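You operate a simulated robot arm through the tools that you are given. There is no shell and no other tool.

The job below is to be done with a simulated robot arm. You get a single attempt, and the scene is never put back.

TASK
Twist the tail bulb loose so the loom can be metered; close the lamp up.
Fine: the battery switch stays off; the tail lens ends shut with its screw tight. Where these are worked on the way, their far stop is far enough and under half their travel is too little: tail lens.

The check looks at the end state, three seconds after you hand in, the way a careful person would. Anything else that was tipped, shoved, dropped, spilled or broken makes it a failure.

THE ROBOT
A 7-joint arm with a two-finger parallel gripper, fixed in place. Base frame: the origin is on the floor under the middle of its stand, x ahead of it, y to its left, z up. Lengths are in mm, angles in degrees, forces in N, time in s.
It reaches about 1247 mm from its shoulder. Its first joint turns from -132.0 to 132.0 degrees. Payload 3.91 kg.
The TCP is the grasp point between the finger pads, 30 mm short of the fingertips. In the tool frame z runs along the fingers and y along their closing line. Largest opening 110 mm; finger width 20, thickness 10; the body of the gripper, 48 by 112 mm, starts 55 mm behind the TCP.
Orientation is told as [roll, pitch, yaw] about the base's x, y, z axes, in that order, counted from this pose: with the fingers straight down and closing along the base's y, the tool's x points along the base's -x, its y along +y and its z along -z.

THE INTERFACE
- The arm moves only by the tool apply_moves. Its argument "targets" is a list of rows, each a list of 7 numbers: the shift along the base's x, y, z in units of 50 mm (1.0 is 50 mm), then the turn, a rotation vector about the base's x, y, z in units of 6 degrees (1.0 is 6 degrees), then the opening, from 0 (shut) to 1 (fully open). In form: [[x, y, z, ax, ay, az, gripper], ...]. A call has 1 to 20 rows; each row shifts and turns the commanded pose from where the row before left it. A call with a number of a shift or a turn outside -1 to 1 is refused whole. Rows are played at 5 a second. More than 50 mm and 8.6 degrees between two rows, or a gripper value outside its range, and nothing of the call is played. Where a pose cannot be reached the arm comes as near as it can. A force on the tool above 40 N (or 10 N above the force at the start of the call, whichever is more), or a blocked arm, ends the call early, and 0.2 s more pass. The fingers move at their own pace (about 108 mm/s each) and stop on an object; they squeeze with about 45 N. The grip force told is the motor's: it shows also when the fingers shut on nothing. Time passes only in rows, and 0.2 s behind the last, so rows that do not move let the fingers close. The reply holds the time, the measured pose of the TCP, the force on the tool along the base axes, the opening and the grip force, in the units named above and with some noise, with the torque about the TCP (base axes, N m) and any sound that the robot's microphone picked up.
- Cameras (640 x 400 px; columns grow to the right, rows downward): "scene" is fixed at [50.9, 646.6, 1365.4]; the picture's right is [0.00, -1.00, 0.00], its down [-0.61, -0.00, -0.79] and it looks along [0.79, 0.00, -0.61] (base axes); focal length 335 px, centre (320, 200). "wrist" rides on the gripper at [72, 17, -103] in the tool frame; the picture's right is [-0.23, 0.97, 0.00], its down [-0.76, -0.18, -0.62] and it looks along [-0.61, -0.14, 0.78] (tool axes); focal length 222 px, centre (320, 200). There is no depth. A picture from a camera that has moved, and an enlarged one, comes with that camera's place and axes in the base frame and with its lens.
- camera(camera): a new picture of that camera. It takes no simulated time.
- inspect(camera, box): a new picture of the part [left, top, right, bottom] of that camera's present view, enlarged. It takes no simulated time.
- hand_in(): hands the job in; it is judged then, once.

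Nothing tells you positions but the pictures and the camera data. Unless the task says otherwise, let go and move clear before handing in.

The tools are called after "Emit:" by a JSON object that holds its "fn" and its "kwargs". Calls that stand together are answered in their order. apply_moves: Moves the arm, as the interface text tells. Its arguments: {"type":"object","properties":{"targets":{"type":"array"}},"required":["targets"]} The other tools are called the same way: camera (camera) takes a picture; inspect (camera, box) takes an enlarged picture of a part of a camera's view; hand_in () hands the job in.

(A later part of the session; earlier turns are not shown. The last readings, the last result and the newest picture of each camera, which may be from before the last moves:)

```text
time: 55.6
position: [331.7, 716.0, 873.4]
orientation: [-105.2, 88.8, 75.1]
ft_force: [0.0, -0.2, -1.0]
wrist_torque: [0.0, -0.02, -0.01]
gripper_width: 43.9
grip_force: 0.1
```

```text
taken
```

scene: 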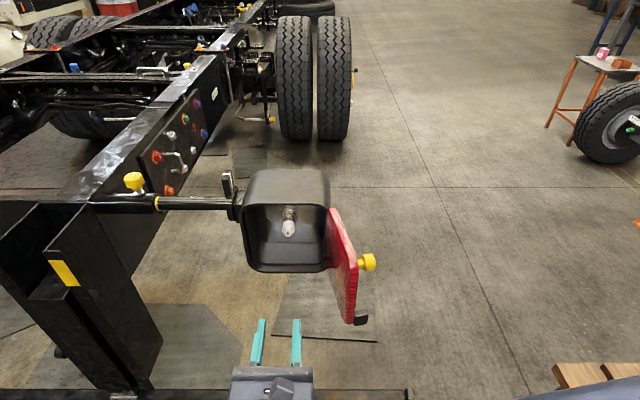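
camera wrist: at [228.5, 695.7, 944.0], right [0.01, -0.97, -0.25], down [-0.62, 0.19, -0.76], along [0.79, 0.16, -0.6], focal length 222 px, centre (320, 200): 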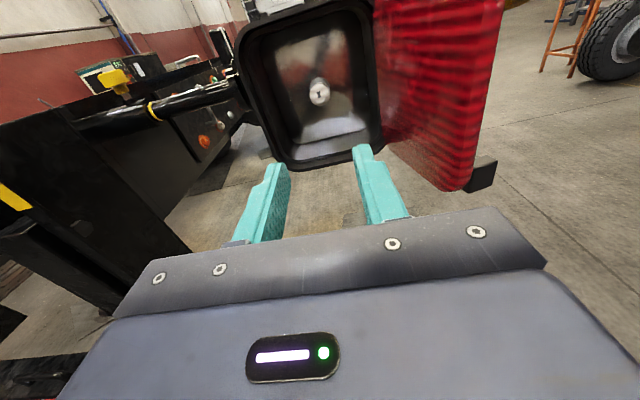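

I'm in front of the open lamp housing with the bulb straight ahead. I'll zoom in on the bulb from both cameras to triangulate it.

Emit:
{"fn": "inspect", "kwargs": {"camera": "wrist", "box": [280, 50, 360, 130]}}

Emit:
{"fn": "inspect", "kwargs": {"camera": "scene", "box": [265, 195, 315, 250]}}

Emit:
{"fn": "inspect", "kwargs": {"camera": "wrist", "box": [220, 0, 520, 200]}}

```text
5.00 times, centred on (320, 90) of wrist
camera zoom: at [228.5, 695.7, 944.0], right [0.01, -0.97, -0.25], down [-0.62, 0.19, -0.76], along [0.79, 0.16, -0.6], focal length 1111 px, centre (320, 750)
```

zoom: 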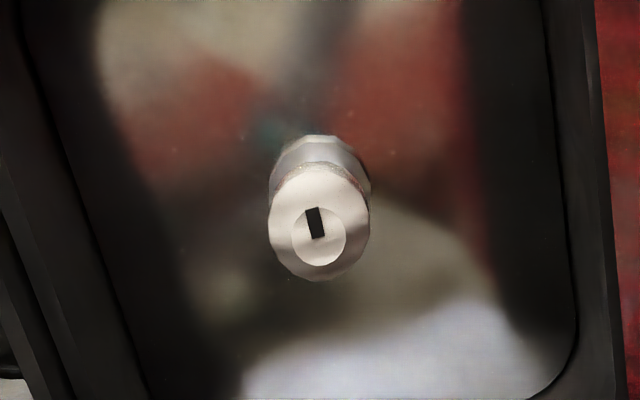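

```text
7.27 times, centred on (290, 222) of scene
camera zoom: at [50.9, 646.6, 1365.4], right [0.0, -1.0, 0.0], down [-0.61, 0.0, -0.79], along [0.79, 0.0, -0.61], focal length 2438 px, centre (538, 36)
```

zoom: 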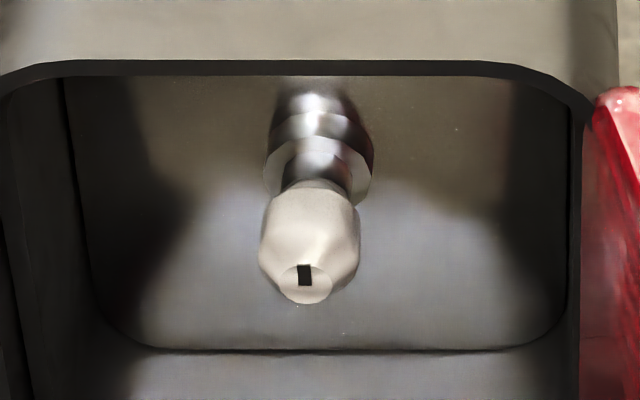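

```text
2.00 times, centred on (370, 100) of wrist
camera zoom: at [228.5, 695.7, 944.0], right [0.01, -0.97, -0.25], down [-0.62, 0.19, -0.76], along [0.79, 0.16, -0.6], focal length 444 px, centre (220, 400)
```

zoom: 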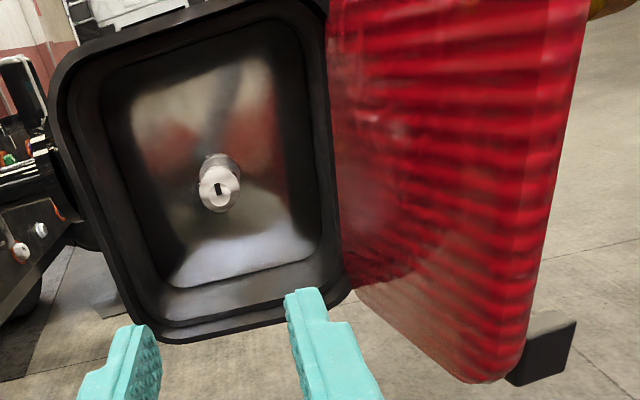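

The bulb tip is at about (582, 718, 862), with the glass roughly 31 mm across and widest near x≈600. I'll move closer and, in free space, test how far the wrist can roll counter-clockwise from here.

Emit:
{"fn": "apply_moves", "kwargs": {"targets": [[0.9, 0.02, -0.1, 0, 0, 0, 0.45], [0.8, 0.02, -0.1, 0, 0.2, 0, 0.45], [0, 0, 0, -1, 0, 0, 0.45], [0, 0, 0, -1, 0, 0, 0.45], [0, 0, 0, -1, 0, 0, 0.45], [0, 0, 0, -1, 0, 0, 0.45], [0, 0, 0, -1, 0, 0, 0.45], [0, 0, 0, -1, 0, 0, 0.45], [0, 0, 0, -1, 0, 0, 0.45], [0, 0, 0, 0, 0, 0, 0.45]]}}

Emit:
{"fn": "camera", "kwargs": {"camera": "wrist"}}

```text
time: 57.8
position: [416.0, 716.4, 863.7]
orientation: [88.7, 49.2, -91.3]
ft_force: [-0.2, -0.5, 0.3]
wrist_torque: [0.02, -0.03, 0.0]
gripper_width: 49.4
grip_force: 0.0
```

```text
taken
camera wrist: at [314.8, 750.7, 929.9], right [0.0, -0.89, 0.46], down [-0.64, -0.36, -0.68], along [0.77, -0.29, -0.56], focal length 222 px, centre (320, 200)
```

wrist: 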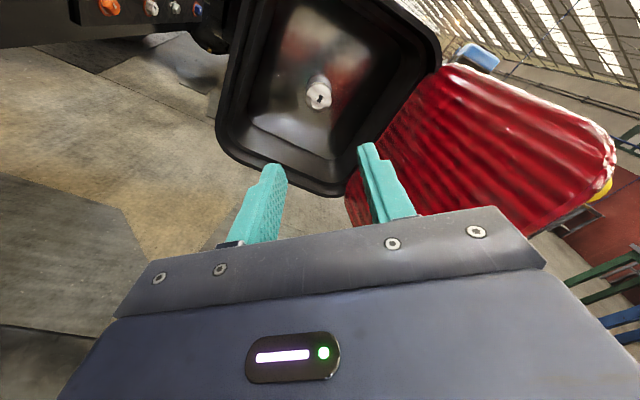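

It rolled 42° further with no limit. I'll test another 48°.

Emit:
{"fn": "apply_moves", "kwargs": {"targets": [[0, 0, 0, -1, 0, 0, 0.45], [0, 0, 0, -1, 0, 0, 0.45], [0, 0, 0, -1, 0, 0, 0.45], [0, 0, 0, -1, 0, 0, 0.45], [0, 0, 0, -1, 0, 0, 0.45], [0, 0, 0, -1, 0, 0, 0.45], [0, 0, 0, -1, 0, 0, 0.45], [0, 0, 0, -1, 0, 0, 0.45], [0, 0, 0, 0, 0, 0, 0.45]]}}

Emit:
{"fn": "camera", "kwargs": {"camera": "wrist"}}

Emit:
{"fn": "camera", "kwargs": {"camera": "scene"}}

```text
time: 59.8
position: [416.5, 716.4, 863.5]
orientation: [89.7, 1.3, -90.9]
ft_force: [0.5, -0.1, -0.4]
wrist_torque: [0.0, -0.04, 0.0]
gripper_width: 49.6
grip_force: 0.1
```

```text
taken
camera wrist: at [314.4, 789.1, 881.9], right [0.0, -0.25, 0.97], down [-0.64, -0.75, -0.19], along [0.77, -0.62, -0.16], focal length 222 px, centre (320, 200)
```

wrist: 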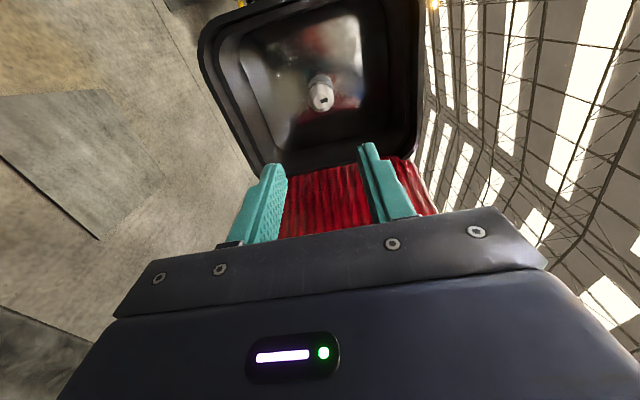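

```text
taken
```

scene: 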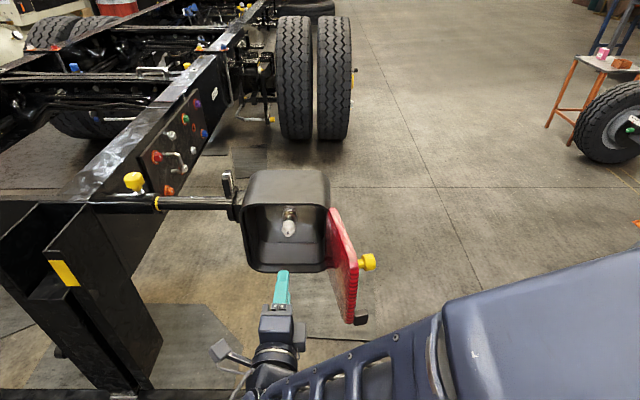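

All rolls are reachable, so twisting room is no problem. I'll roll back to camera-up, correct a 1° yaw, and advance to just outside the housing rim on the bulb's axis.

Emit:
{"fn": "apply_moves", "kwargs": {"targets": [[0.1, 0, 0, 1, 0, 0.1, 0.45], [0.1, 0, 0, 1, 0, 0.1, 0.45], [0.1, 0.03, 0, 1, 0, 0, 0.45], [0.1, 0, -0.03, 1, 0, 0, 0.45], [0.1, 0, 0, 1, 0, 0, 0.45], [0.1, 0, 0, 1, 0, 0, 0.45], [0.1, 0, 0, 1, 0, 0, 0.45], [0.1, 0, 0, 1, 0, 0, 0.45], [0.1, 0, 0, 1, 0, 0, 0.45], [0.1, 0, 0, 1, 0, 0, 0.45], [0.1, 0, 0, 1, 0, 0, 0.45], [0.1, 0, 0, 1, 0, 0, 0.45], [0.1, 0, 0, 1, 0, 0, 0.45], [0.1, 0, 0, 1, 0, 0, 0.45], [0.1, 0, 0, 1, 0, 0, 0.45], [0, 0, 0, 0, 0, 0, 0.45]]}}

Emit:
{"fn": "camera", "kwargs": {"camera": "wrist"}}

Emit:
{"fn": "inspect", "kwargs": {"camera": "wrist", "box": [260, 80, 400, 190]}}

Emit:
{"fn": "inspect", "kwargs": {"camera": "scene", "box": [240, 180, 360, 320]}}

```text
time: 63.2
position: [492.5, 717.1, 861.4]
orientation: [-104.3, 88.6, 76.1]
ft_force: [-0.3, -0.4, 0.2]
wrist_torque: [0.01, 0.03, 0.0]
gripper_width: 49.3
grip_force: 0.0
```

```text
taken
camera wrist: at [389.4, 697.3, 932.4], right [0.01, -0.97, -0.25], down [-0.62, 0.19, -0.76], along [0.78, 0.16, -0.6], focal length 222 px, centre (320, 200)
```

wrist: 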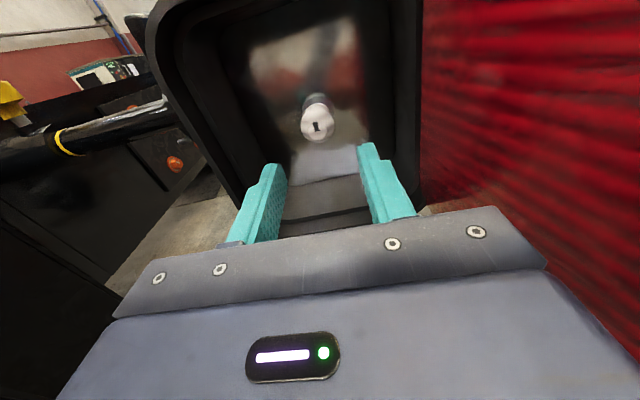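

```text
3.64 times, centred on (330, 135) of wrist
camera zoom: at [389.4, 697.3, 932.4], right [0.01, -0.97, -0.25], down [-0.62, 0.19, -0.76], along [0.78, 0.16, -0.6], focal length 808 px, centre (284, 436)
```

zoom: 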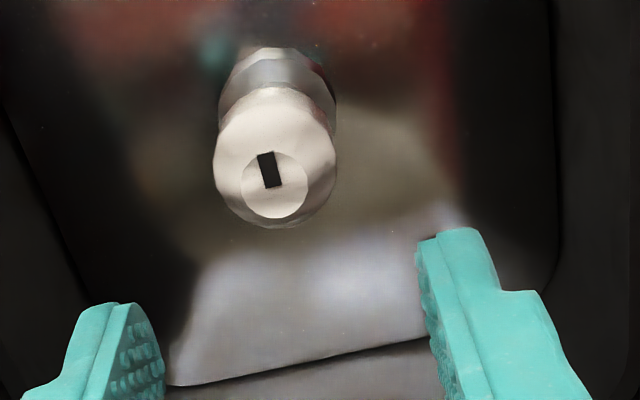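

```text
2.86 times, centred on (300, 250) of scene
camera zoom: at [50.9, 646.6, 1365.4], right [0.0, -1.0, 0.0], down [-0.61, 0.0, -0.79], along [0.79, 0.0, -0.61], focal length 958 px, centre (377, 57)
```

zoom: 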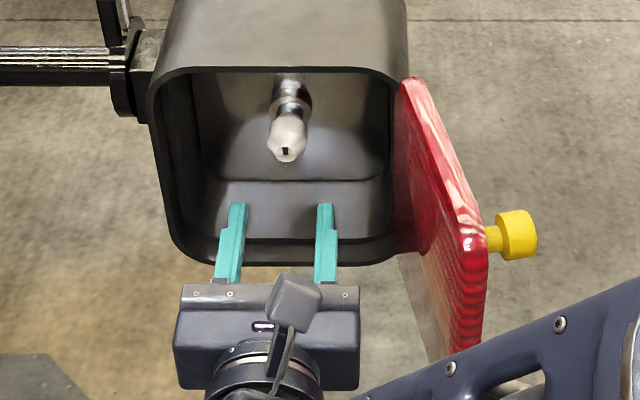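

The bulb tip refines to about (584, 718, 860), right on the gripper's line. I'll advance with the fingers straddling it, in two stages.

Emit:
{"fn": "apply_moves", "kwargs": {"targets": [[0.5, 0.01, -0.01, 0, 0, 0, 0.45], [0.5, 0.01, -0.01, 0, 0, 0, 0.45], [0.3, 0, 0, 0, 0, 0, 0.45], [0, 0, 0, 0, 0, 0, 0.45]]}}

Emit:
{"fn": "camera", "kwargs": {"camera": "wrist"}}

Emit:
{"fn": "inspect", "kwargs": {"camera": "scene", "box": [240, 180, 360, 320]}}

```text
time: 64.2
position: [556.4, 718.7, 861.5]
orientation: [-105.0, 88.7, 75.4]
ft_force: [-0.2, -1.6, 0.2]
wrist_torque: [0.01, -0.01, -0.02]
gripper_width: 49.4
grip_force: 0.0
```

```text
taken
camera wrist: at [454.1, 697.9, 932.3], right [0.01, -0.97, -0.25], down [-0.62, 0.19, -0.76], along [0.78, 0.16, -0.6], focal length 222 px, centre (320, 200)
```

wrist: 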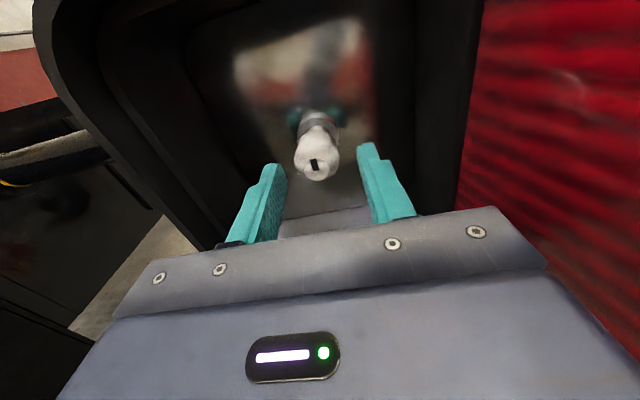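

```text
2.86 times, centred on (300, 250) of scene
camera zoom: at [50.9, 646.6, 1365.4], right [0.0, -1.0, 0.0], down [-0.61, 0.0, -0.79], along [0.79, 0.0, -0.61], focal length 958 px, centre (377, 57)
```

zoom: 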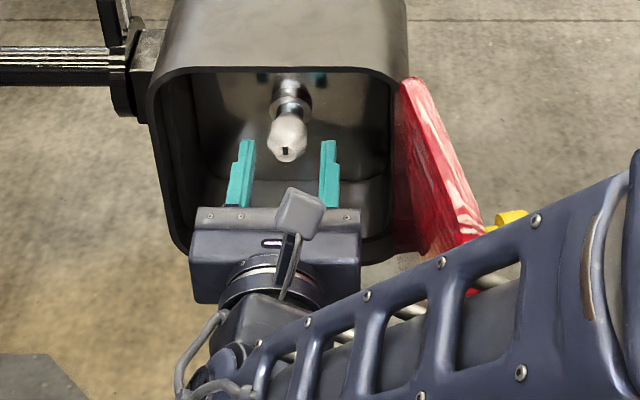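

The fingers are inside the housing around the bulb. I'll check the full scene to be sure the forearm stays clear of the open lens before the last 36 mm.

Emit:
{"fn": "camera", "kwargs": {"camera": "scene"}}

Emit:
{"fn": "inspect", "kwargs": {"camera": "wrist", "box": [400, 0, 640, 220]}}

Emit:
{"fn": "inspect", "kwargs": {"camera": "wrist", "box": [250, 90, 390, 200]}}

```text
taken
```

scene: 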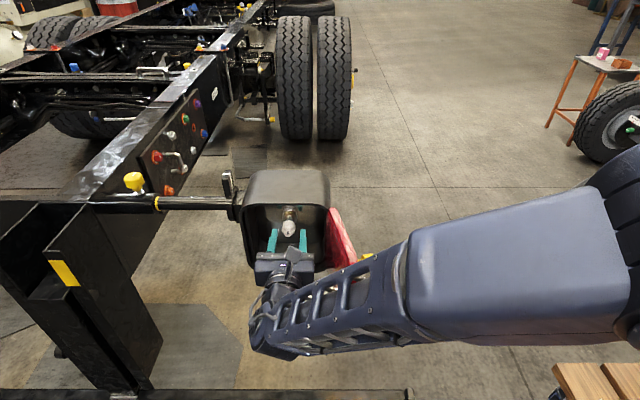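

```text
1.82 times, centred on (520, 110) of wrist
camera zoom: at [454.1, 697.9, 932.3], right [0.01, -0.97, -0.25], down [-0.62, 0.19, -0.76], along [0.78, 0.16, -0.6], focal length 404 px, centre (-44, 364)
```

zoom: 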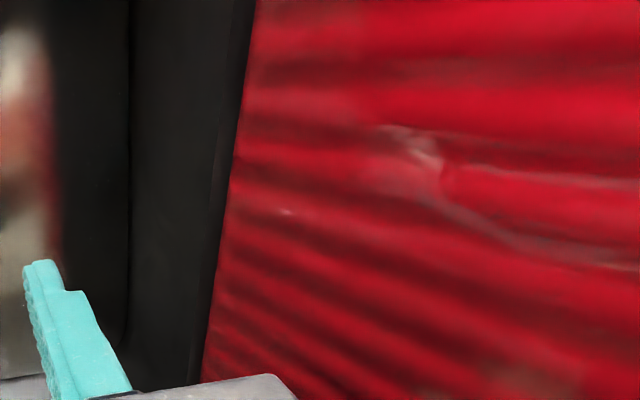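

```text
3.64 times, centred on (320, 145) of wrist
camera zoom: at [454.1, 697.9, 932.3], right [0.01, -0.97, -0.25], down [-0.62, 0.19, -0.76], along [0.78, 0.16, -0.6], focal length 808 px, centre (320, 400)
```

zoom: 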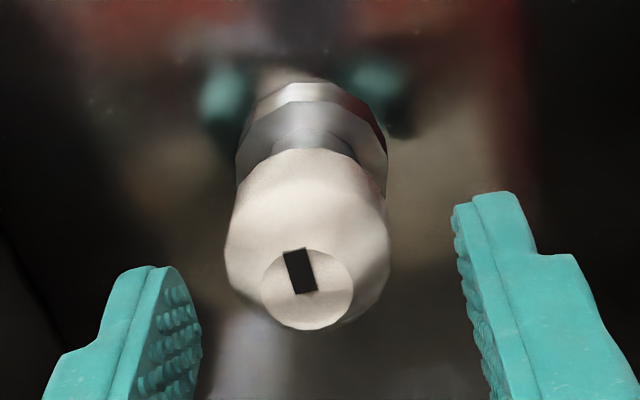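

The forearm passes close in front of the lens's free edge in the image, so I'll zoom in to judge the gap.

Emit:
{"fn": "inspect", "kwargs": {"camera": "scene", "box": [240, 180, 440, 360]}}

Emit:
{"fn": "inspect", "kwargs": {"camera": "scene", "box": [320, 200, 400, 280]}}

```text
2.22 times, centred on (340, 270) of scene
camera zoom: at [50.9, 646.6, 1365.4], right [0.0, -1.0, 0.0], down [-0.61, 0.0, -0.79], along [0.79, 0.0, -0.61], focal length 745 px, centre (276, 44)
```

zoom: 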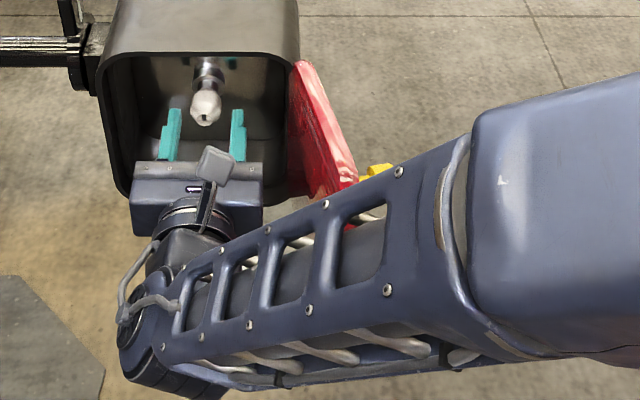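

```text
5.00 times, centred on (360, 240) of scene
camera zoom: at [50.9, 646.6, 1365.4], right [0.0, -1.0, 0.0], down [-0.61, 0.0, -0.79], along [0.79, 0.0, -0.61], focal length 1676 px, centre (120, 0)
```

zoom: 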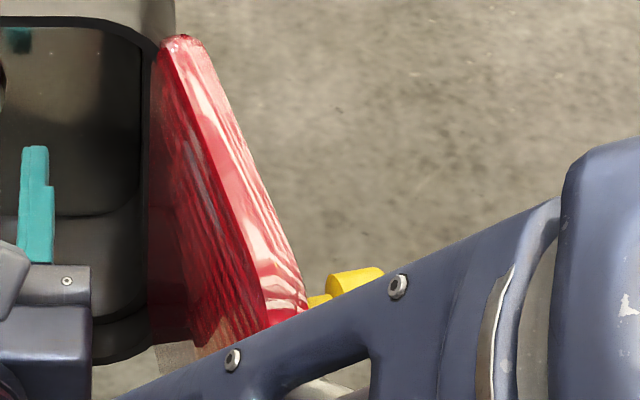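

The forearm would come very close to the lens corner if I go in further, so it's safer to open the lens wider first. I'll back out, close the fingers, and push the lens from its inner face toward -y.

Emit:
{"fn": "apply_moves", "kwargs": {"targets": [[-0.6, 0, 0, 0, 0, 0, 0.45], [-0.9, 0, 0, 0, 0, 0, 0.45], [-0.9, 0, 0, 0, 0, 0, 0.2], [-0.5, 0, 0, 0, 0, 0, 0], [0, -0.5, 0, 0, 0, 0, 0], [0, -0.5, 0, 0, 0, 0, 0], [0, -0.3, 0, 0, 0, 0, 0], [0, 0, 0, 0, 0, 0, 0]]}}

Emit:
{"fn": "camera", "kwargs": {"camera": "wrist"}}

Emit:
{"fn": "camera", "kwargs": {"camera": "scene"}}

```text
time: 66.0
position: [411.5, 653.8, 859.7]
orientation: [-104.8, 88.8, 75.6]
ft_force: [-0.1, -0.5, 0.5]
wrist_torque: [0.01, 0.03, 0.0]
gripper_width: 0.0
grip_force: 37.6
```

```text
taken
camera wrist: at [307.9, 633.5, 930.8], right [0.01, -0.97, -0.25], down [-0.62, 0.19, -0.76], along [0.78, 0.16, -0.6], focal length 222 px, centre (320, 200)
```

wrist: 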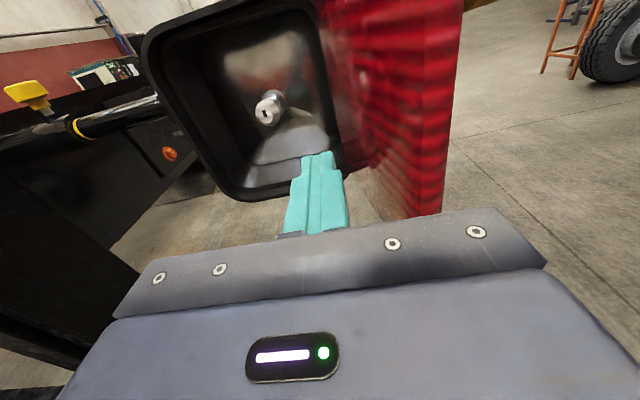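

```text
taken
```

scene: 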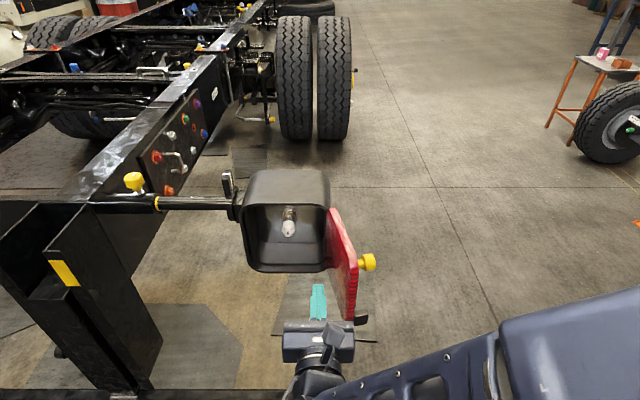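

The closed fingers are beside the lens's inner face. I'll push slowly toward -y and watch the force.

Emit:
{"fn": "apply_moves", "kwargs": {"targets": [[0, -0.3, 0, 0, 0, 0, 0], [0, -0.3, 0, 0, 0, 0, 0], [0, -0.2, 0, 0, 0, 0, 0], [0, -0.2, 0, 0, 0, 0, 0], [0, 0, 0, 0, 0, 0, 0]]}}

Emit:
{"fn": "camera", "kwargs": {"camera": "wrist"}}

Emit:
{"fn": "inspect", "kwargs": {"camera": "scene", "box": [240, 180, 440, 360]}}

```text
time: 67.2
position: [410.0, 604.2, 860.1]
orientation: [-104.0, 88.6, 76.5]
ft_force: [1.2, 11.7, -0.8]
wrist_torque: [-0.1, 0.02, 0.41]
gripper_width: 0.0
grip_force: 37.9
```

```text
taken
camera wrist: at [308.3, 583.0, 930.8], right [0.01, -0.97, -0.25], down [-0.62, 0.19, -0.76], along [0.78, 0.16, -0.6], focal length 222 px, centre (320, 200)
```

wrist: 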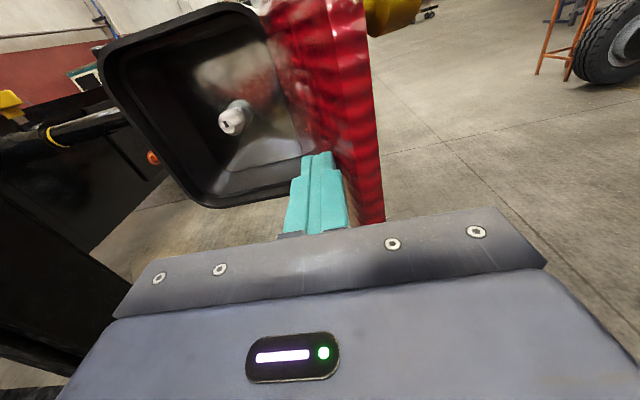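

```text
2.22 times, centred on (340, 270) of scene
camera zoom: at [50.9, 646.6, 1365.4], right [0.0, -1.0, 0.0], down [-0.61, 0.0, -0.79], along [0.79, 0.0, -0.61], focal length 745 px, centre (276, 44)
```

zoom: 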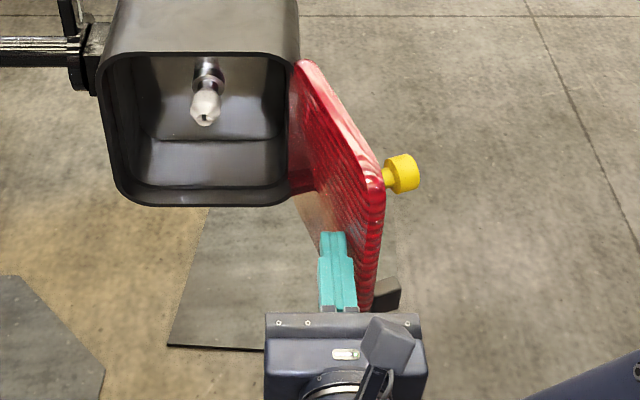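

The finger is touching and the lens is moving under about 12 N. I'll continue pushing.

Emit:
{"fn": "apply_moves", "kwargs": {"targets": [[0, -0.2, 0, 0, 0, 0, 0], [0, -0.2, 0, 0, 0, 0, 0], [0, -0.2, 0, 0, 0, 0, 0], [0, 0, 0, 0, 0, 0, 0]]}}

Emit:
{"fn": "inspect", "kwargs": {"camera": "scene", "box": [240, 180, 440, 360]}}

```text
time: 67.5
position: [409.2, 602.8, 860.3]
orientation: [-98.4, 88.4, 82.6]
ft_force: [0.7, 13.6, -3.0]
wrist_torque: [-0.08, 0.11, 0.41]
gripper_width: 0.0
grip_force: 38.3
stopped in row 1: the force on the tool passed its limit at 55 N (the readings are from after the stop); the commanded pose is now the measured one
```

```text
2.22 times, centred on (340, 270) of scene
camera zoom: at [50.9, 646.6, 1365.4], right [0.0, -1.0, 0.0], down [-0.61, 0.0, -0.79], along [0.79, 0.0, -0.61], focal length 745 px, centre (276, 44)
```

zoom: 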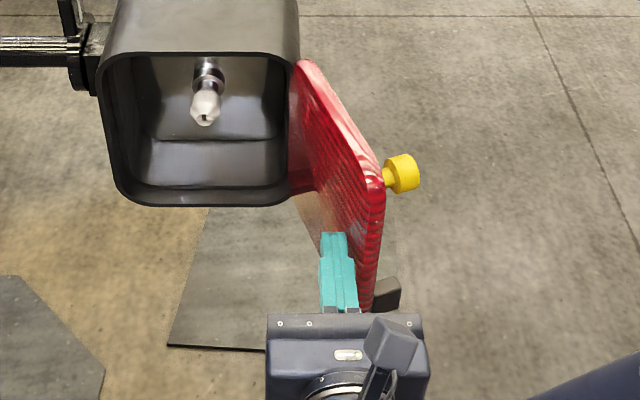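

The lens hit a firm stop (55 N trip), so its far stop is at about 110°, and it's now there. I'll go back to the bulb's axis and advance in small steps, watching the forearm and lens closely.

Emit:
{"fn": "apply_moves", "kwargs": {"targets": [[0, 0.3, 0, 0, 0, 0, 0], [0, 0.6, 0, 0, 0, 0, 0], [0, 0.7, 0, 0, 0, 0, 0.2], [0, 0.7, 0, 0, 0, 0, 0.45], [0.5, 0, 0, 0, 0, 0, 0.45], [0.8, 0, 0, 0, 0, 0, 0.45], [0.8, 0, 0, 0, 0, 0, 0.45], [0.4, 0, 0, 0, 0, 0, 0.45], [0, 0, 0, 0, 0, 0, 0.45]]}}

Emit:
{"fn": "camera", "kwargs": {"camera": "wrist"}}

Emit:
{"fn": "inspect", "kwargs": {"camera": "scene", "box": [240, 180, 440, 360]}}

```text
time: 69.5
position: [536.2, 714.9, 861.8]
orientation: [-100.3, 88.6, 80.5]
ft_force: [0.3, -0.4, -0.2]
wrist_torque: [-0.01, -0.01, -0.02]
gripper_width: 49.7
grip_force: 0.1
```

```text
taken
camera wrist: at [433.7, 694.5, 931.9], right [0.01, -0.97, -0.25], down [-0.62, 0.19, -0.76], along [0.78, 0.17, -0.6], focal length 222 px, centre (320, 200)
```

wrist: 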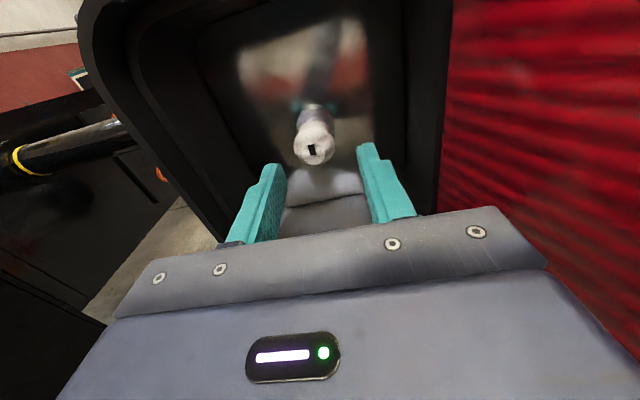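

```text
2.22 times, centred on (340, 270) of scene
camera zoom: at [50.9, 646.6, 1365.4], right [0.0, -1.0, 0.0], down [-0.61, 0.0, -0.79], along [0.79, 0.0, -0.61], focal length 745 px, centre (276, 44)
```

zoom: 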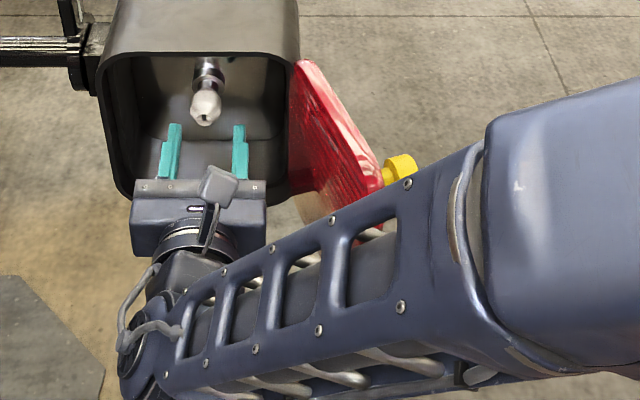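

The bulb is centred apart from a 3 mm y offset. I'll correct that, advance 20 mm, and check the lens corner again.

Emit:
{"fn": "apply_moves", "kwargs": {"targets": [[0.2, 0.07, -0.02, 0, 0, 0, 0.45], [0.2, 0, 0, 0, 0, 0, 0.45], [0, 0, 0, 0, 0, 0, 0.45]]}}

Emit:
{"fn": "inspect", "kwargs": {"camera": "wrist", "box": [250, 90, 390, 200]}}

Emit:
{"fn": "inspect", "kwargs": {"camera": "scene", "box": [320, 200, 400, 280]}}

Emit:
{"fn": "inspect", "kwargs": {"camera": "scene", "box": [240, 180, 440, 360]}}

```text
time: 70.3
position: [556.0, 719.7, 860.1]
orientation: [-99.8, 88.5, 81.0]
ft_force: [0.0, 0.8, -0.1]
wrist_torque: [0.0, 0.02, 0.02]
gripper_width: 49.6
grip_force: 0.1
```

```text
3.64 times, centred on (320, 145) of wrist
camera zoom: at [453.4, 698.6, 931.1], right [0.01, -0.97, -0.25], down [-0.62, 0.19, -0.76], along [0.78, 0.17, -0.6], focal length 808 px, centre (320, 400)
```

zoom: 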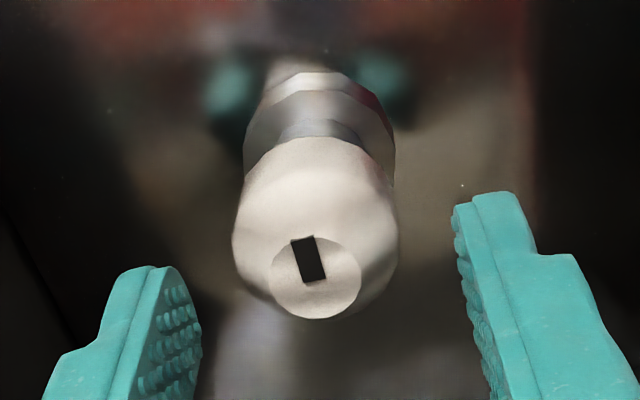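

```text
5.00 times, centred on (360, 240) of scene
camera zoom: at [50.9, 646.6, 1365.4], right [0.0, -1.0, 0.0], down [-0.61, 0.0, -0.79], along [0.79, 0.0, -0.61], focal length 1676 px, centre (120, 0)
```

zoom: 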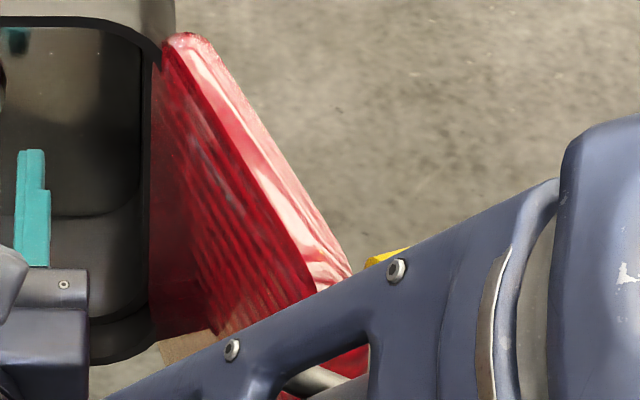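

```text
2.22 times, centred on (340, 270) of scene
camera zoom: at [50.9, 646.6, 1365.4], right [0.0, -1.0, 0.0], down [-0.61, 0.0, -0.79], along [0.79, 0.0, -0.61], focal length 745 px, centre (276, 44)
```

zoom: 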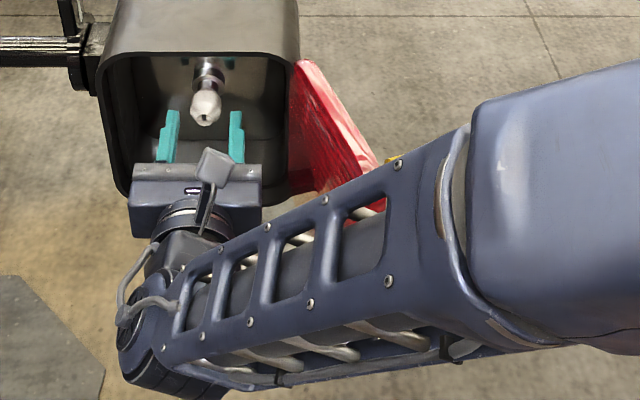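

The bulb axis matches the TCP line to within 1 mm. The lens is undisturbed, so I'll advance 12 mm more and re-check.

Emit:
{"fn": "apply_moves", "kwargs": {"targets": [[0.12, 0, 0, 0, 0, 0, 0.45], [0.12, 0, 0, 0, 0, 0, 0.45], [0, 0, 0, 0, 0, 0, 0.45]]}}

Emit:
{"fn": "inspect", "kwargs": {"camera": "scene", "box": [320, 200, 400, 280]}}

Emit:
{"fn": "camera", "kwargs": {"camera": "wrist"}}

```text
time: 71.1
position: [570.1, 720.7, 859.5]
orientation: [-100.6, 88.5, 80.1]
ft_force: [-0.2, -0.1, -0.3]
wrist_torque: [0.0, 0.01, 0.0]
gripper_width: 49.6
grip_force: 0.1
```

```text
5.00 times, centred on (360, 240) of scene
camera zoom: at [50.9, 646.6, 1365.4], right [0.0, -1.0, 0.0], down [-0.61, 0.0, -0.79], along [0.79, 0.0, -0.61], focal length 1676 px, centre (120, 0)
```

zoom: 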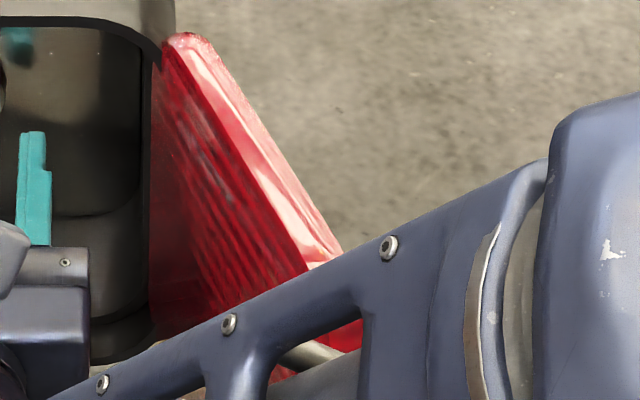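

```text
taken
camera wrist: at [465.8, 698.6, 930.2], right [0.01, -0.97, -0.25], down [-0.62, 0.19, -0.76], along [0.78, 0.17, -0.6], focal length 222 px, centre (320, 200)
```

wrist: 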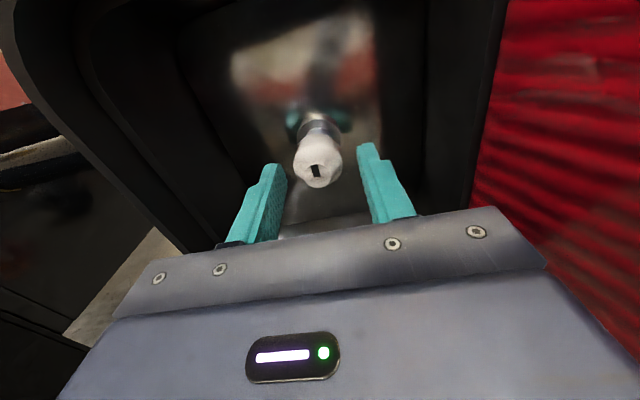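

The lens edge hasn't moved. I'll advance the last 10 mm so the fingertips pass the widest part of the glass.

Emit:
{"fn": "apply_moves", "kwargs": {"targets": [[0.1, 0, 0, 0, 0, 0, 0.45], [0.1, 0, 0, 0, 0, 0, 0.45], [0, 0, 0, 0, 0, 0, 0.45]]}}

Emit:
{"fn": "inspect", "kwargs": {"camera": "scene", "box": [320, 200, 400, 280]}}

Emit:
{"fn": "inspect", "kwargs": {"camera": "wrist", "box": [250, 90, 390, 200]}}

Emit:
{"fn": "inspect", "kwargs": {"camera": "scene", "box": [240, 180, 340, 270]}}

```text
time: 71.9
position: [579.0, 719.6, 859.8]
orientation: [-100.6, 88.5, 80.2]
ft_force: [0.7, -0.3, -0.2]
wrist_torque: [0.0, 0.02, -0.01]
gripper_width: 49.7
grip_force: 0.2
```

```text
5.00 times, centred on (360, 240) of scene
camera zoom: at [50.9, 646.6, 1365.4], right [0.0, -1.0, 0.0], down [-0.61, 0.0, -0.79], along [0.79, 0.0, -0.61], focal length 1676 px, centre (120, 0)
```

zoom: 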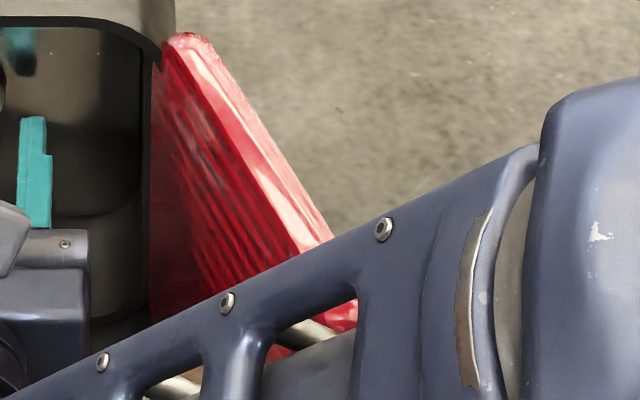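

```text
3.64 times, centred on (320, 145) of wrist
camera zoom: at [475.6, 698.8, 930.1], right [0.01, -0.97, -0.25], down [-0.62, 0.19, -0.76], along [0.78, 0.17, -0.6], focal length 808 px, centre (320, 400)
```

zoom: 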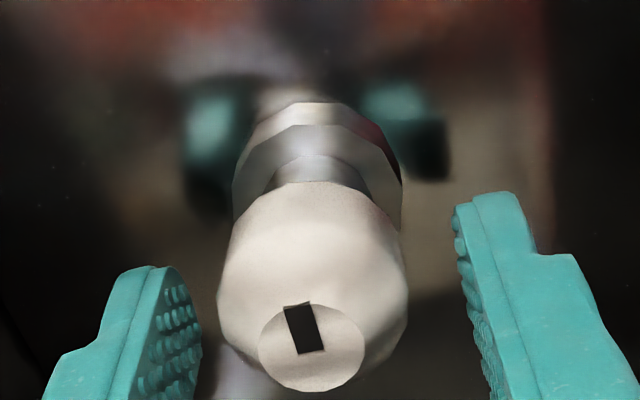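

```text
4.44 times, centred on (290, 225) of scene
camera zoom: at [50.9, 646.6, 1365.4], right [0.0, -1.0, 0.0], down [-0.61, 0.0, -0.79], along [0.79, 0.0, -0.61], focal length 1490 px, centre (453, 89)
```

zoom: 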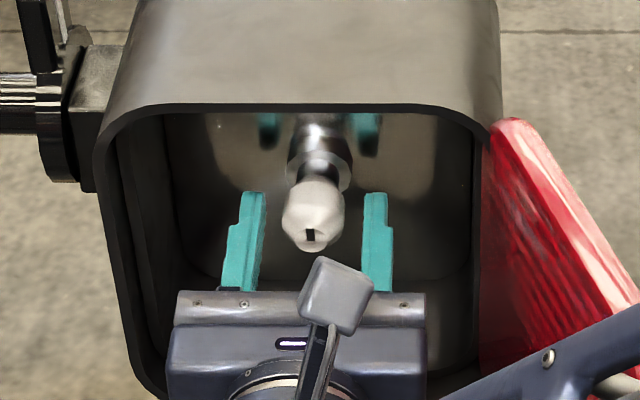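

The fingers straddle the bulge and the lens is still undisturbed. I'll go 5 mm further and close on the glass.

Emit:
{"fn": "apply_moves", "kwargs": {"targets": [[0.1, 0, 0, 0, 0, 0, 0.45], [0, 0, 0, 0, 0, 0, 0.38], [0, 0, 0, 0, 0, 0, 0.33], [0, 0, 0, 0, 0, 0, 0.28], [0, 0, 0, 0, 0, 0, 0.24], [0, 0, 0, 0, 0, 0, 0.24]]}}

Emit:
{"fn": "inspect", "kwargs": {"camera": "wrist", "box": [250, 90, 390, 200]}}

Emit:
{"fn": "inspect", "kwargs": {"camera": "scene", "box": [240, 180, 400, 290]}}

```text
time: 73.3
position: [583.0, 719.7, 860.6]
orientation: [-100.2, 88.6, 80.5]
ft_force: [1.1, 1.9, -0.3]
wrist_torque: [0.0, 0.01, 0.04]
gripper_width: 30.4
grip_force: 45.3
```

```text
3.64 times, centred on (320, 145) of wrist
camera zoom: at [480.1, 698.5, 930.2], right [0.01, -0.97, -0.25], down [-0.62, 0.19, -0.76], along [0.78, 0.17, -0.6], focal length 808 px, centre (320, 400)
```

zoom: 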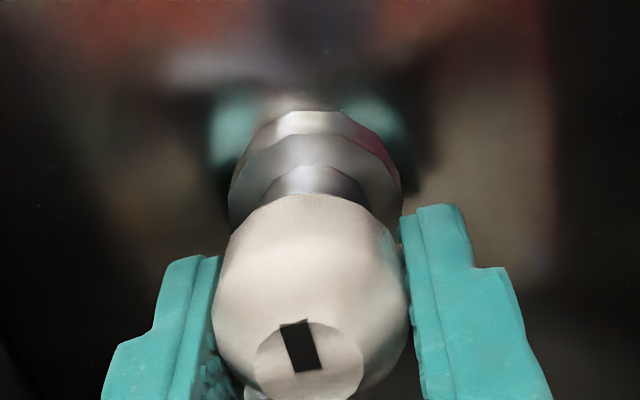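

```text
3.64 times, centred on (320, 235) of scene
camera zoom: at [50.9, 646.6, 1365.4], right [0.0, -1.0, 0.0], down [-0.61, 0.0, -0.79], along [0.79, 0.0, -0.61], focal length 1219 px, centre (320, 73)
```

zoom: 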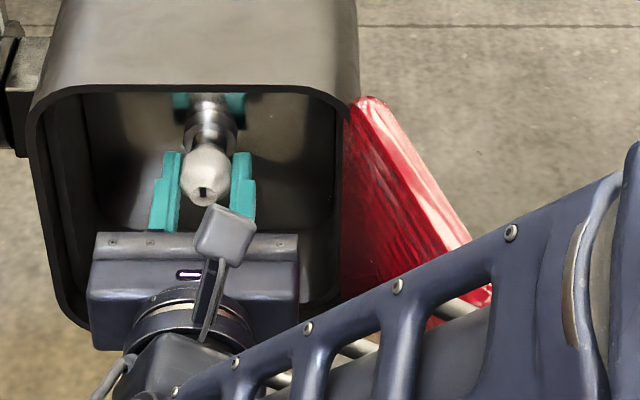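

The bulb is gripped at 30.4 mm with almost no side load. I'll twist counter-clockwise gently and check the torque.

Emit:
{"fn": "apply_moves", "kwargs": {"targets": [[0, 0, 0, -0.5, 0, 0, 0.24], [0, 0, 0, -0.5, 0, 0, 0.24], [0, 0, 0, -0.5, 0, 0, 0.24], [0, 0, 0, 0, 0, 0, 0.24]]}}

Emit:
{"fn": "inspect", "kwargs": {"camera": "wrist", "box": [250, 90, 390, 200]}}

Emit:
{"fn": "inspect", "kwargs": {"camera": "scene", "box": [265, 195, 345, 265]}}

```text
time: 74.3
position: [581.9, 719.7, 859.0]
orientation: [91.1, 82.4, -88.1]
ft_force: [-2.1, -11.9, 0.6]
wrist_torque: [0.06, -0.15, -0.23]
gripper_width: 30.4
grip_force: 44.9
```

```text
3.64 times, centred on (320, 145) of wrist
camera zoom: at [480.1, 709.3, 932.6], right [0.01, -1.0, -0.1], down [-0.62, 0.07, -0.78], along [0.78, 0.07, -0.62], focal length 808 px, centre (320, 400)
```

zoom: 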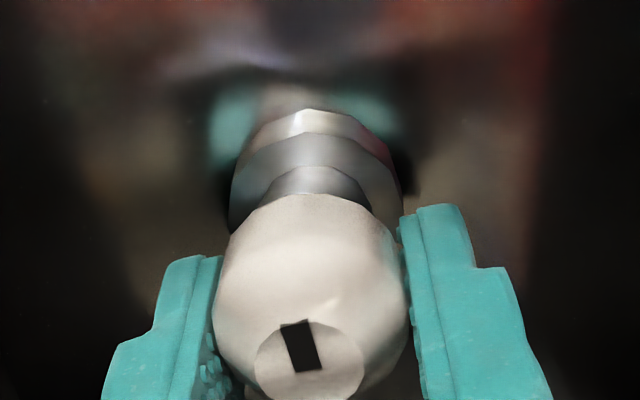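

```text
5.71 times, centred on (305, 230) of scene
camera zoom: at [50.9, 646.6, 1365.4], right [0.0, -1.0, 0.0], down [-0.61, 0.0, -0.79], along [0.79, 0.0, -0.61], focal length 1915 px, centre (406, 29)
```

zoom: 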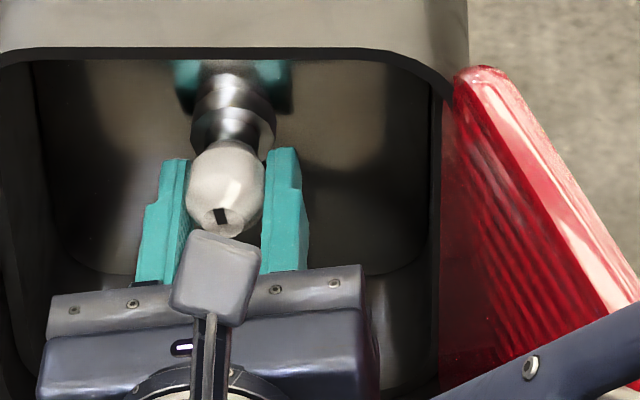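

The bulb turns with the gripper. I'll trim y slightly and continue twisting in small batches, watching for a stop.

Emit:
{"fn": "apply_moves", "kwargs": {"targets": [[0, -0.014, 0, -0.5, 0, 0, 0.24], [0, 0, 0, -0.5, 0, 0, 0.24], [0, 0, 0, -0.5, 0, 0, 0.24], [0, 0, 0, -0.5, 0, 0, 0.24], [0, 0, 0, -0.5, 0, 0, 0.24], [0, 0, 0, -0.5, 0, 0, 0.24], [0, 0, 0, 0, 0, 0, 0.24]]}}

Emit:
{"fn": "inspect", "kwargs": {"camera": "wrist", "box": [250, 90, 390, 200]}}

Emit:
{"fn": "inspect", "kwargs": {"camera": "scene", "box": [240, 180, 400, 290]}}

```text
time: 75.6
position: [582.8, 716.9, 860.2]
orientation: [89.9, 66.3, -89.6]
ft_force: [-7.4, -9.0, 8.0]
wrist_torque: [0.1, -0.04, -0.24]
gripper_width: 30.2
grip_force: 44.6
stopped in row 6: the force on the tool passed its limit at 41 N (the readings are from after the stop); the commanded pose is now the measured one
```

```text
3.64 times, centred on (320, 145) of wrist
camera zoom: at [480.2, 729.0, 932.4], right [0.01, -0.98, 0.18], down [-0.62, -0.15, -0.77], along [0.78, -0.11, -0.61], focal length 808 px, centre (320, 400)
```

zoom: 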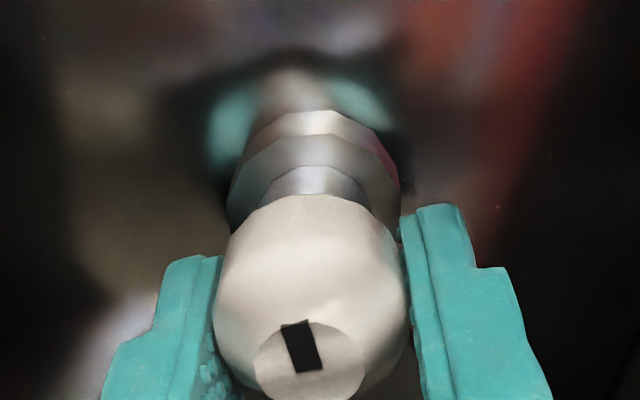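

```text
3.64 times, centred on (320, 235) of scene
camera zoom: at [50.9, 646.6, 1365.4], right [0.0, -1.0, 0.0], down [-0.61, 0.0, -0.79], along [0.79, 0.0, -0.61], focal length 1219 px, centre (320, 73)
```

zoom: 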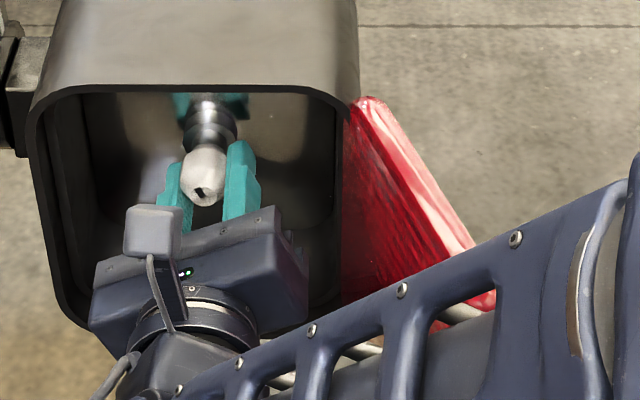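

The bulb has turned about 25°, still moving with the gripper. A growing side load suggests my axis is a few mm off, so I'll open briefly, look, and re-centre before continuing.

Emit:
{"fn": "apply_moves", "kwargs": {"targets": [[0, 0, 0, 0, 0, 0, 0.32], [0, 0, 0, 0, 0, 0, 0.36], [0, 0.02, 0.02, 0, 0, 0, 0.36], [0, 0, 0, 0, 0, 0, 0.36]]}}

Emit:
{"fn": "camera", "kwargs": {"camera": "wrist"}}

Emit:
{"fn": "inspect", "kwargs": {"camera": "wrist", "box": [250, 90, 390, 200]}}

Emit:
{"fn": "inspect", "kwargs": {"camera": "scene", "box": [265, 195, 315, 250]}}

```text
time: 76.6
position: [582.1, 719.3, 860.6]
orientation: [89.8, 66.3, -89.5]
ft_force: [-0.2, 0.2, -0.9]
wrist_torque: [-0.02, 0.03, -0.01]
gripper_width: 39.8
grip_force: 0.2
```

```text
taken
camera wrist: at [479.8, 730.3, 933.1], right [0.01, -0.98, 0.19], down [-0.62, -0.15, -0.77], along [0.78, -0.11, -0.61], focal length 222 px, centre (320, 200)
```

wrist: 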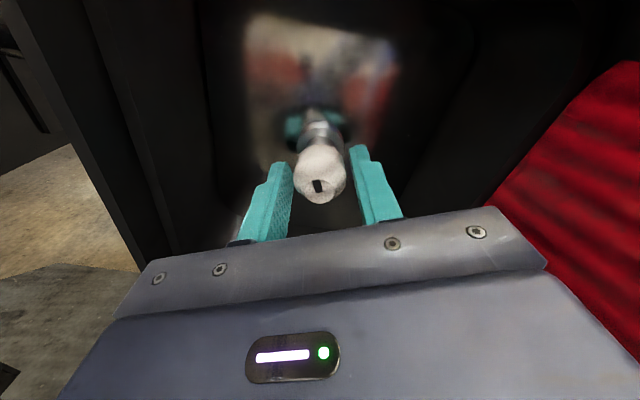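

```text
3.64 times, centred on (320, 145) of wrist
camera zoom: at [479.8, 730.3, 933.1], right [0.01, -0.98, 0.19], down [-0.62, -0.15, -0.77], along [0.78, -0.11, -0.61], focal length 808 px, centre (320, 400)
```

zoom: 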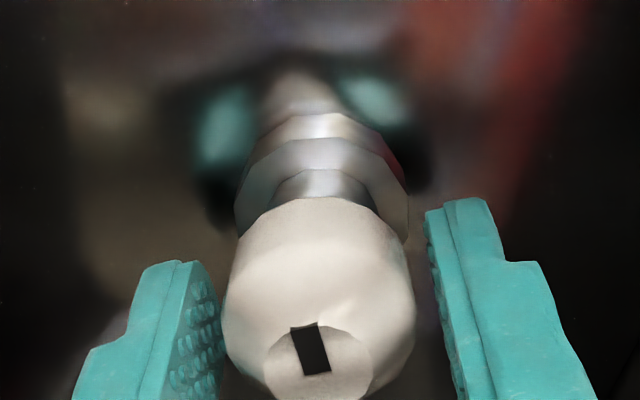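

```text
7.27 times, centred on (290, 222) of scene
camera zoom: at [50.9, 646.6, 1365.4], right [0.0, -1.0, 0.0], down [-0.61, 0.0, -0.79], along [0.79, 0.0, -0.61], focal length 2438 px, centre (538, 36)
```

zoom: 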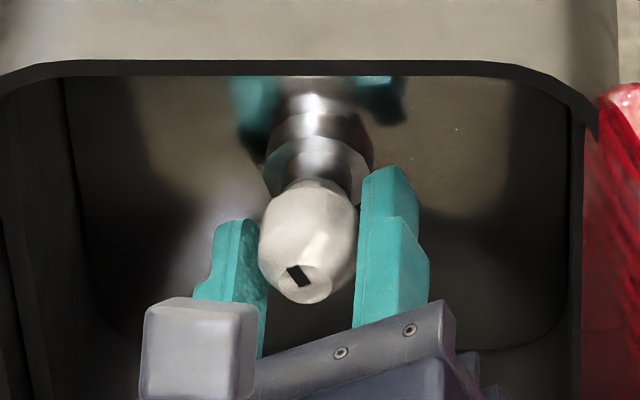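

The mark shows the bulb turned about 25–30°, and the bulb is centred between the pads again. I'll re-close and continue twisting.

Emit:
{"fn": "apply_moves", "kwargs": {"targets": [[0, 0, 0, 0, 0, 0, 0.3], [0, 0, 0, 0, 0, 0, 0.24], [0, 0, 0, 0, 0, 0, 0.24], [0, 0, 0, 0, 0, 0, 0.24]]}}

```text
time: 77.6
position: [581.9, 718.8, 860.2]
orientation: [89.8, 66.2, -89.5]
ft_force: [-0.2, -9.0, 3.9]
wrist_torque: [0.08, -0.06, -0.19]
gripper_width: 32.0
grip_force: 6.3
```

One pad is touching first, so I'll shift 1 mm toward -y and let the grip settle.

Emit:
{"fn": "apply_moves", "kwargs": {"targets": [[0, -0.02, 0.008, 0, 0, 0, 0.24], [0, 0, 0, 0, 0, 0, 0.24]]}}

```text
time: 78.2
position: [581.5, 716.8, 860.7]
orientation: [89.8, 66.2, -89.6]
ft_force: [1.1, -6.9, 4.2]
wrist_torque: [0.01, -0.06, -0.1]
gripper_width: 30.6
grip_force: 45.1
```

It's gripped again at 30.6 mm. I'll keep twisting with a small follow-along correction.

Emit:
{"fn": "apply_moves", "kwargs": {"targets": [[0, -0.012, 0.008, -0.5, 0, 0, 0.24], [0, -0.008, 0.004, -0.5, 0, 0, 0.24], [0, -0.006, 0.004, -0.5, 0, 0, 0.24], [0, 0, 0, 0, 0, 0, 0.24]]}}

Emit:
{"fn": "inspect", "kwargs": {"camera": "wrist", "box": [250, 90, 390, 200]}}

Emit:
{"fn": "inspect", "kwargs": {"camera": "scene", "box": [240, 180, 400, 290]}}

```text
time: 79.2
position: [582.8, 717.5, 861.1]
orientation: [89.6, 57.3, -89.7]
ft_force: [4.8, 0.5, 0.0]
wrist_torque: [-0.02, -0.16, 0.13]
gripper_width: 30.3
grip_force: 44.8
```

```text
3.64 times, centred on (320, 145) of wrist
camera zoom: at [480.0, 740.1, 931.1], right [0.01, -0.94, 0.34], down [-0.62, -0.27, -0.73], along [0.78, -0.2, -0.59], focal length 808 px, centre (320, 400)
```

zoom: 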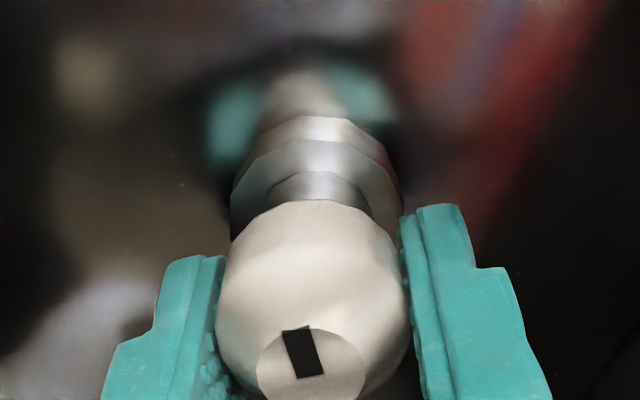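

```text
3.64 times, centred on (320, 235) of scene
camera zoom: at [50.9, 646.6, 1365.4], right [0.0, -1.0, 0.0], down [-0.61, 0.0, -0.79], along [0.79, 0.0, -0.61], focal length 1219 px, centre (320, 73)
```

zoom: 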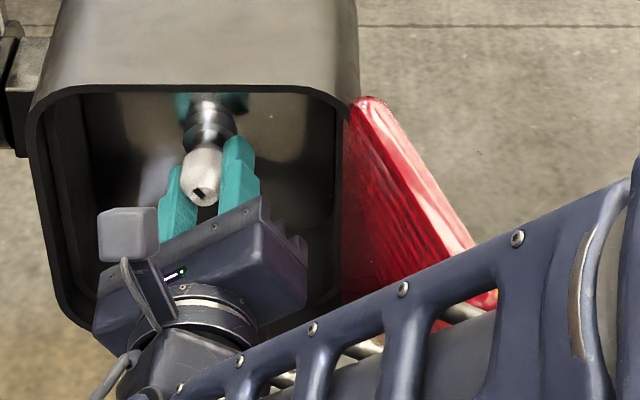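

The loads are near zero now at about 33° of turn. I'll continue in 3° steps.

Emit:
{"fn": "apply_moves", "kwargs": {"targets": [[0, 0, 0, -0.5, 0, 0, 0.24], [0, 0, 0, -0.5, 0, 0, 0.24], [0, 0, 0, -0.5, 0, 0, 0.24], [0, 0, 0, -0.5, 0, 0, 0.24], [0, 0, 0, 0, 0, 0, 0.24]]}}

Emit:
{"fn": "inspect", "kwargs": {"camera": "wrist", "box": [250, 90, 390, 200]}}

Emit:
{"fn": "inspect", "kwargs": {"camera": "scene", "box": [240, 180, 400, 290]}}

```text
time: 80.4
position: [582.8, 717.4, 861.1]
orientation: [89.5, 45.2, -89.7]
ft_force: [-1.3, -3.4, 8.4]
wrist_torque: [0.05, 0.0, -0.22]
gripper_width: 30.6
grip_force: 45.0
```

```text
3.64 times, centred on (320, 145) of wrist
camera zoom: at [480.0, 753.5, 925.1], right [0.01, -0.85, 0.52], down [-0.62, -0.42, -0.66], along [0.78, -0.32, -0.53], focal length 808 px, centre (320, 400)
```

zoom: 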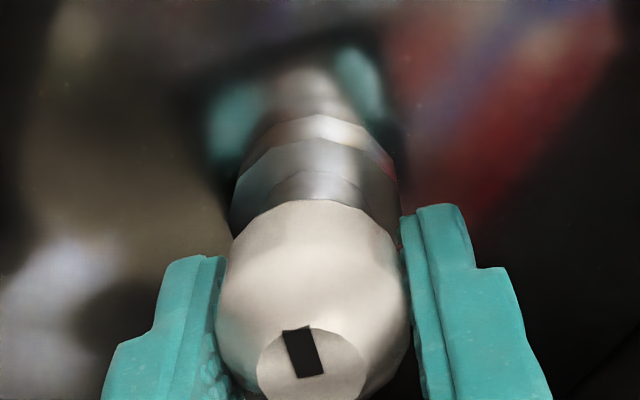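

```text
3.64 times, centred on (320, 235) of scene
camera zoom: at [50.9, 646.6, 1365.4], right [0.0, -1.0, 0.0], down [-0.61, 0.0, -0.79], along [0.79, 0.0, -0.61], focal length 1219 px, centre (320, 73)
```

zoom: 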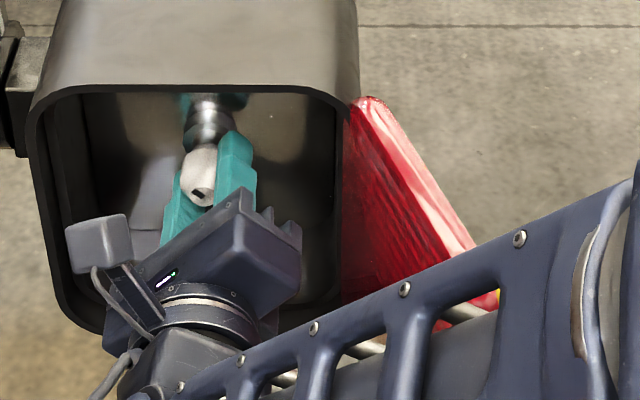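

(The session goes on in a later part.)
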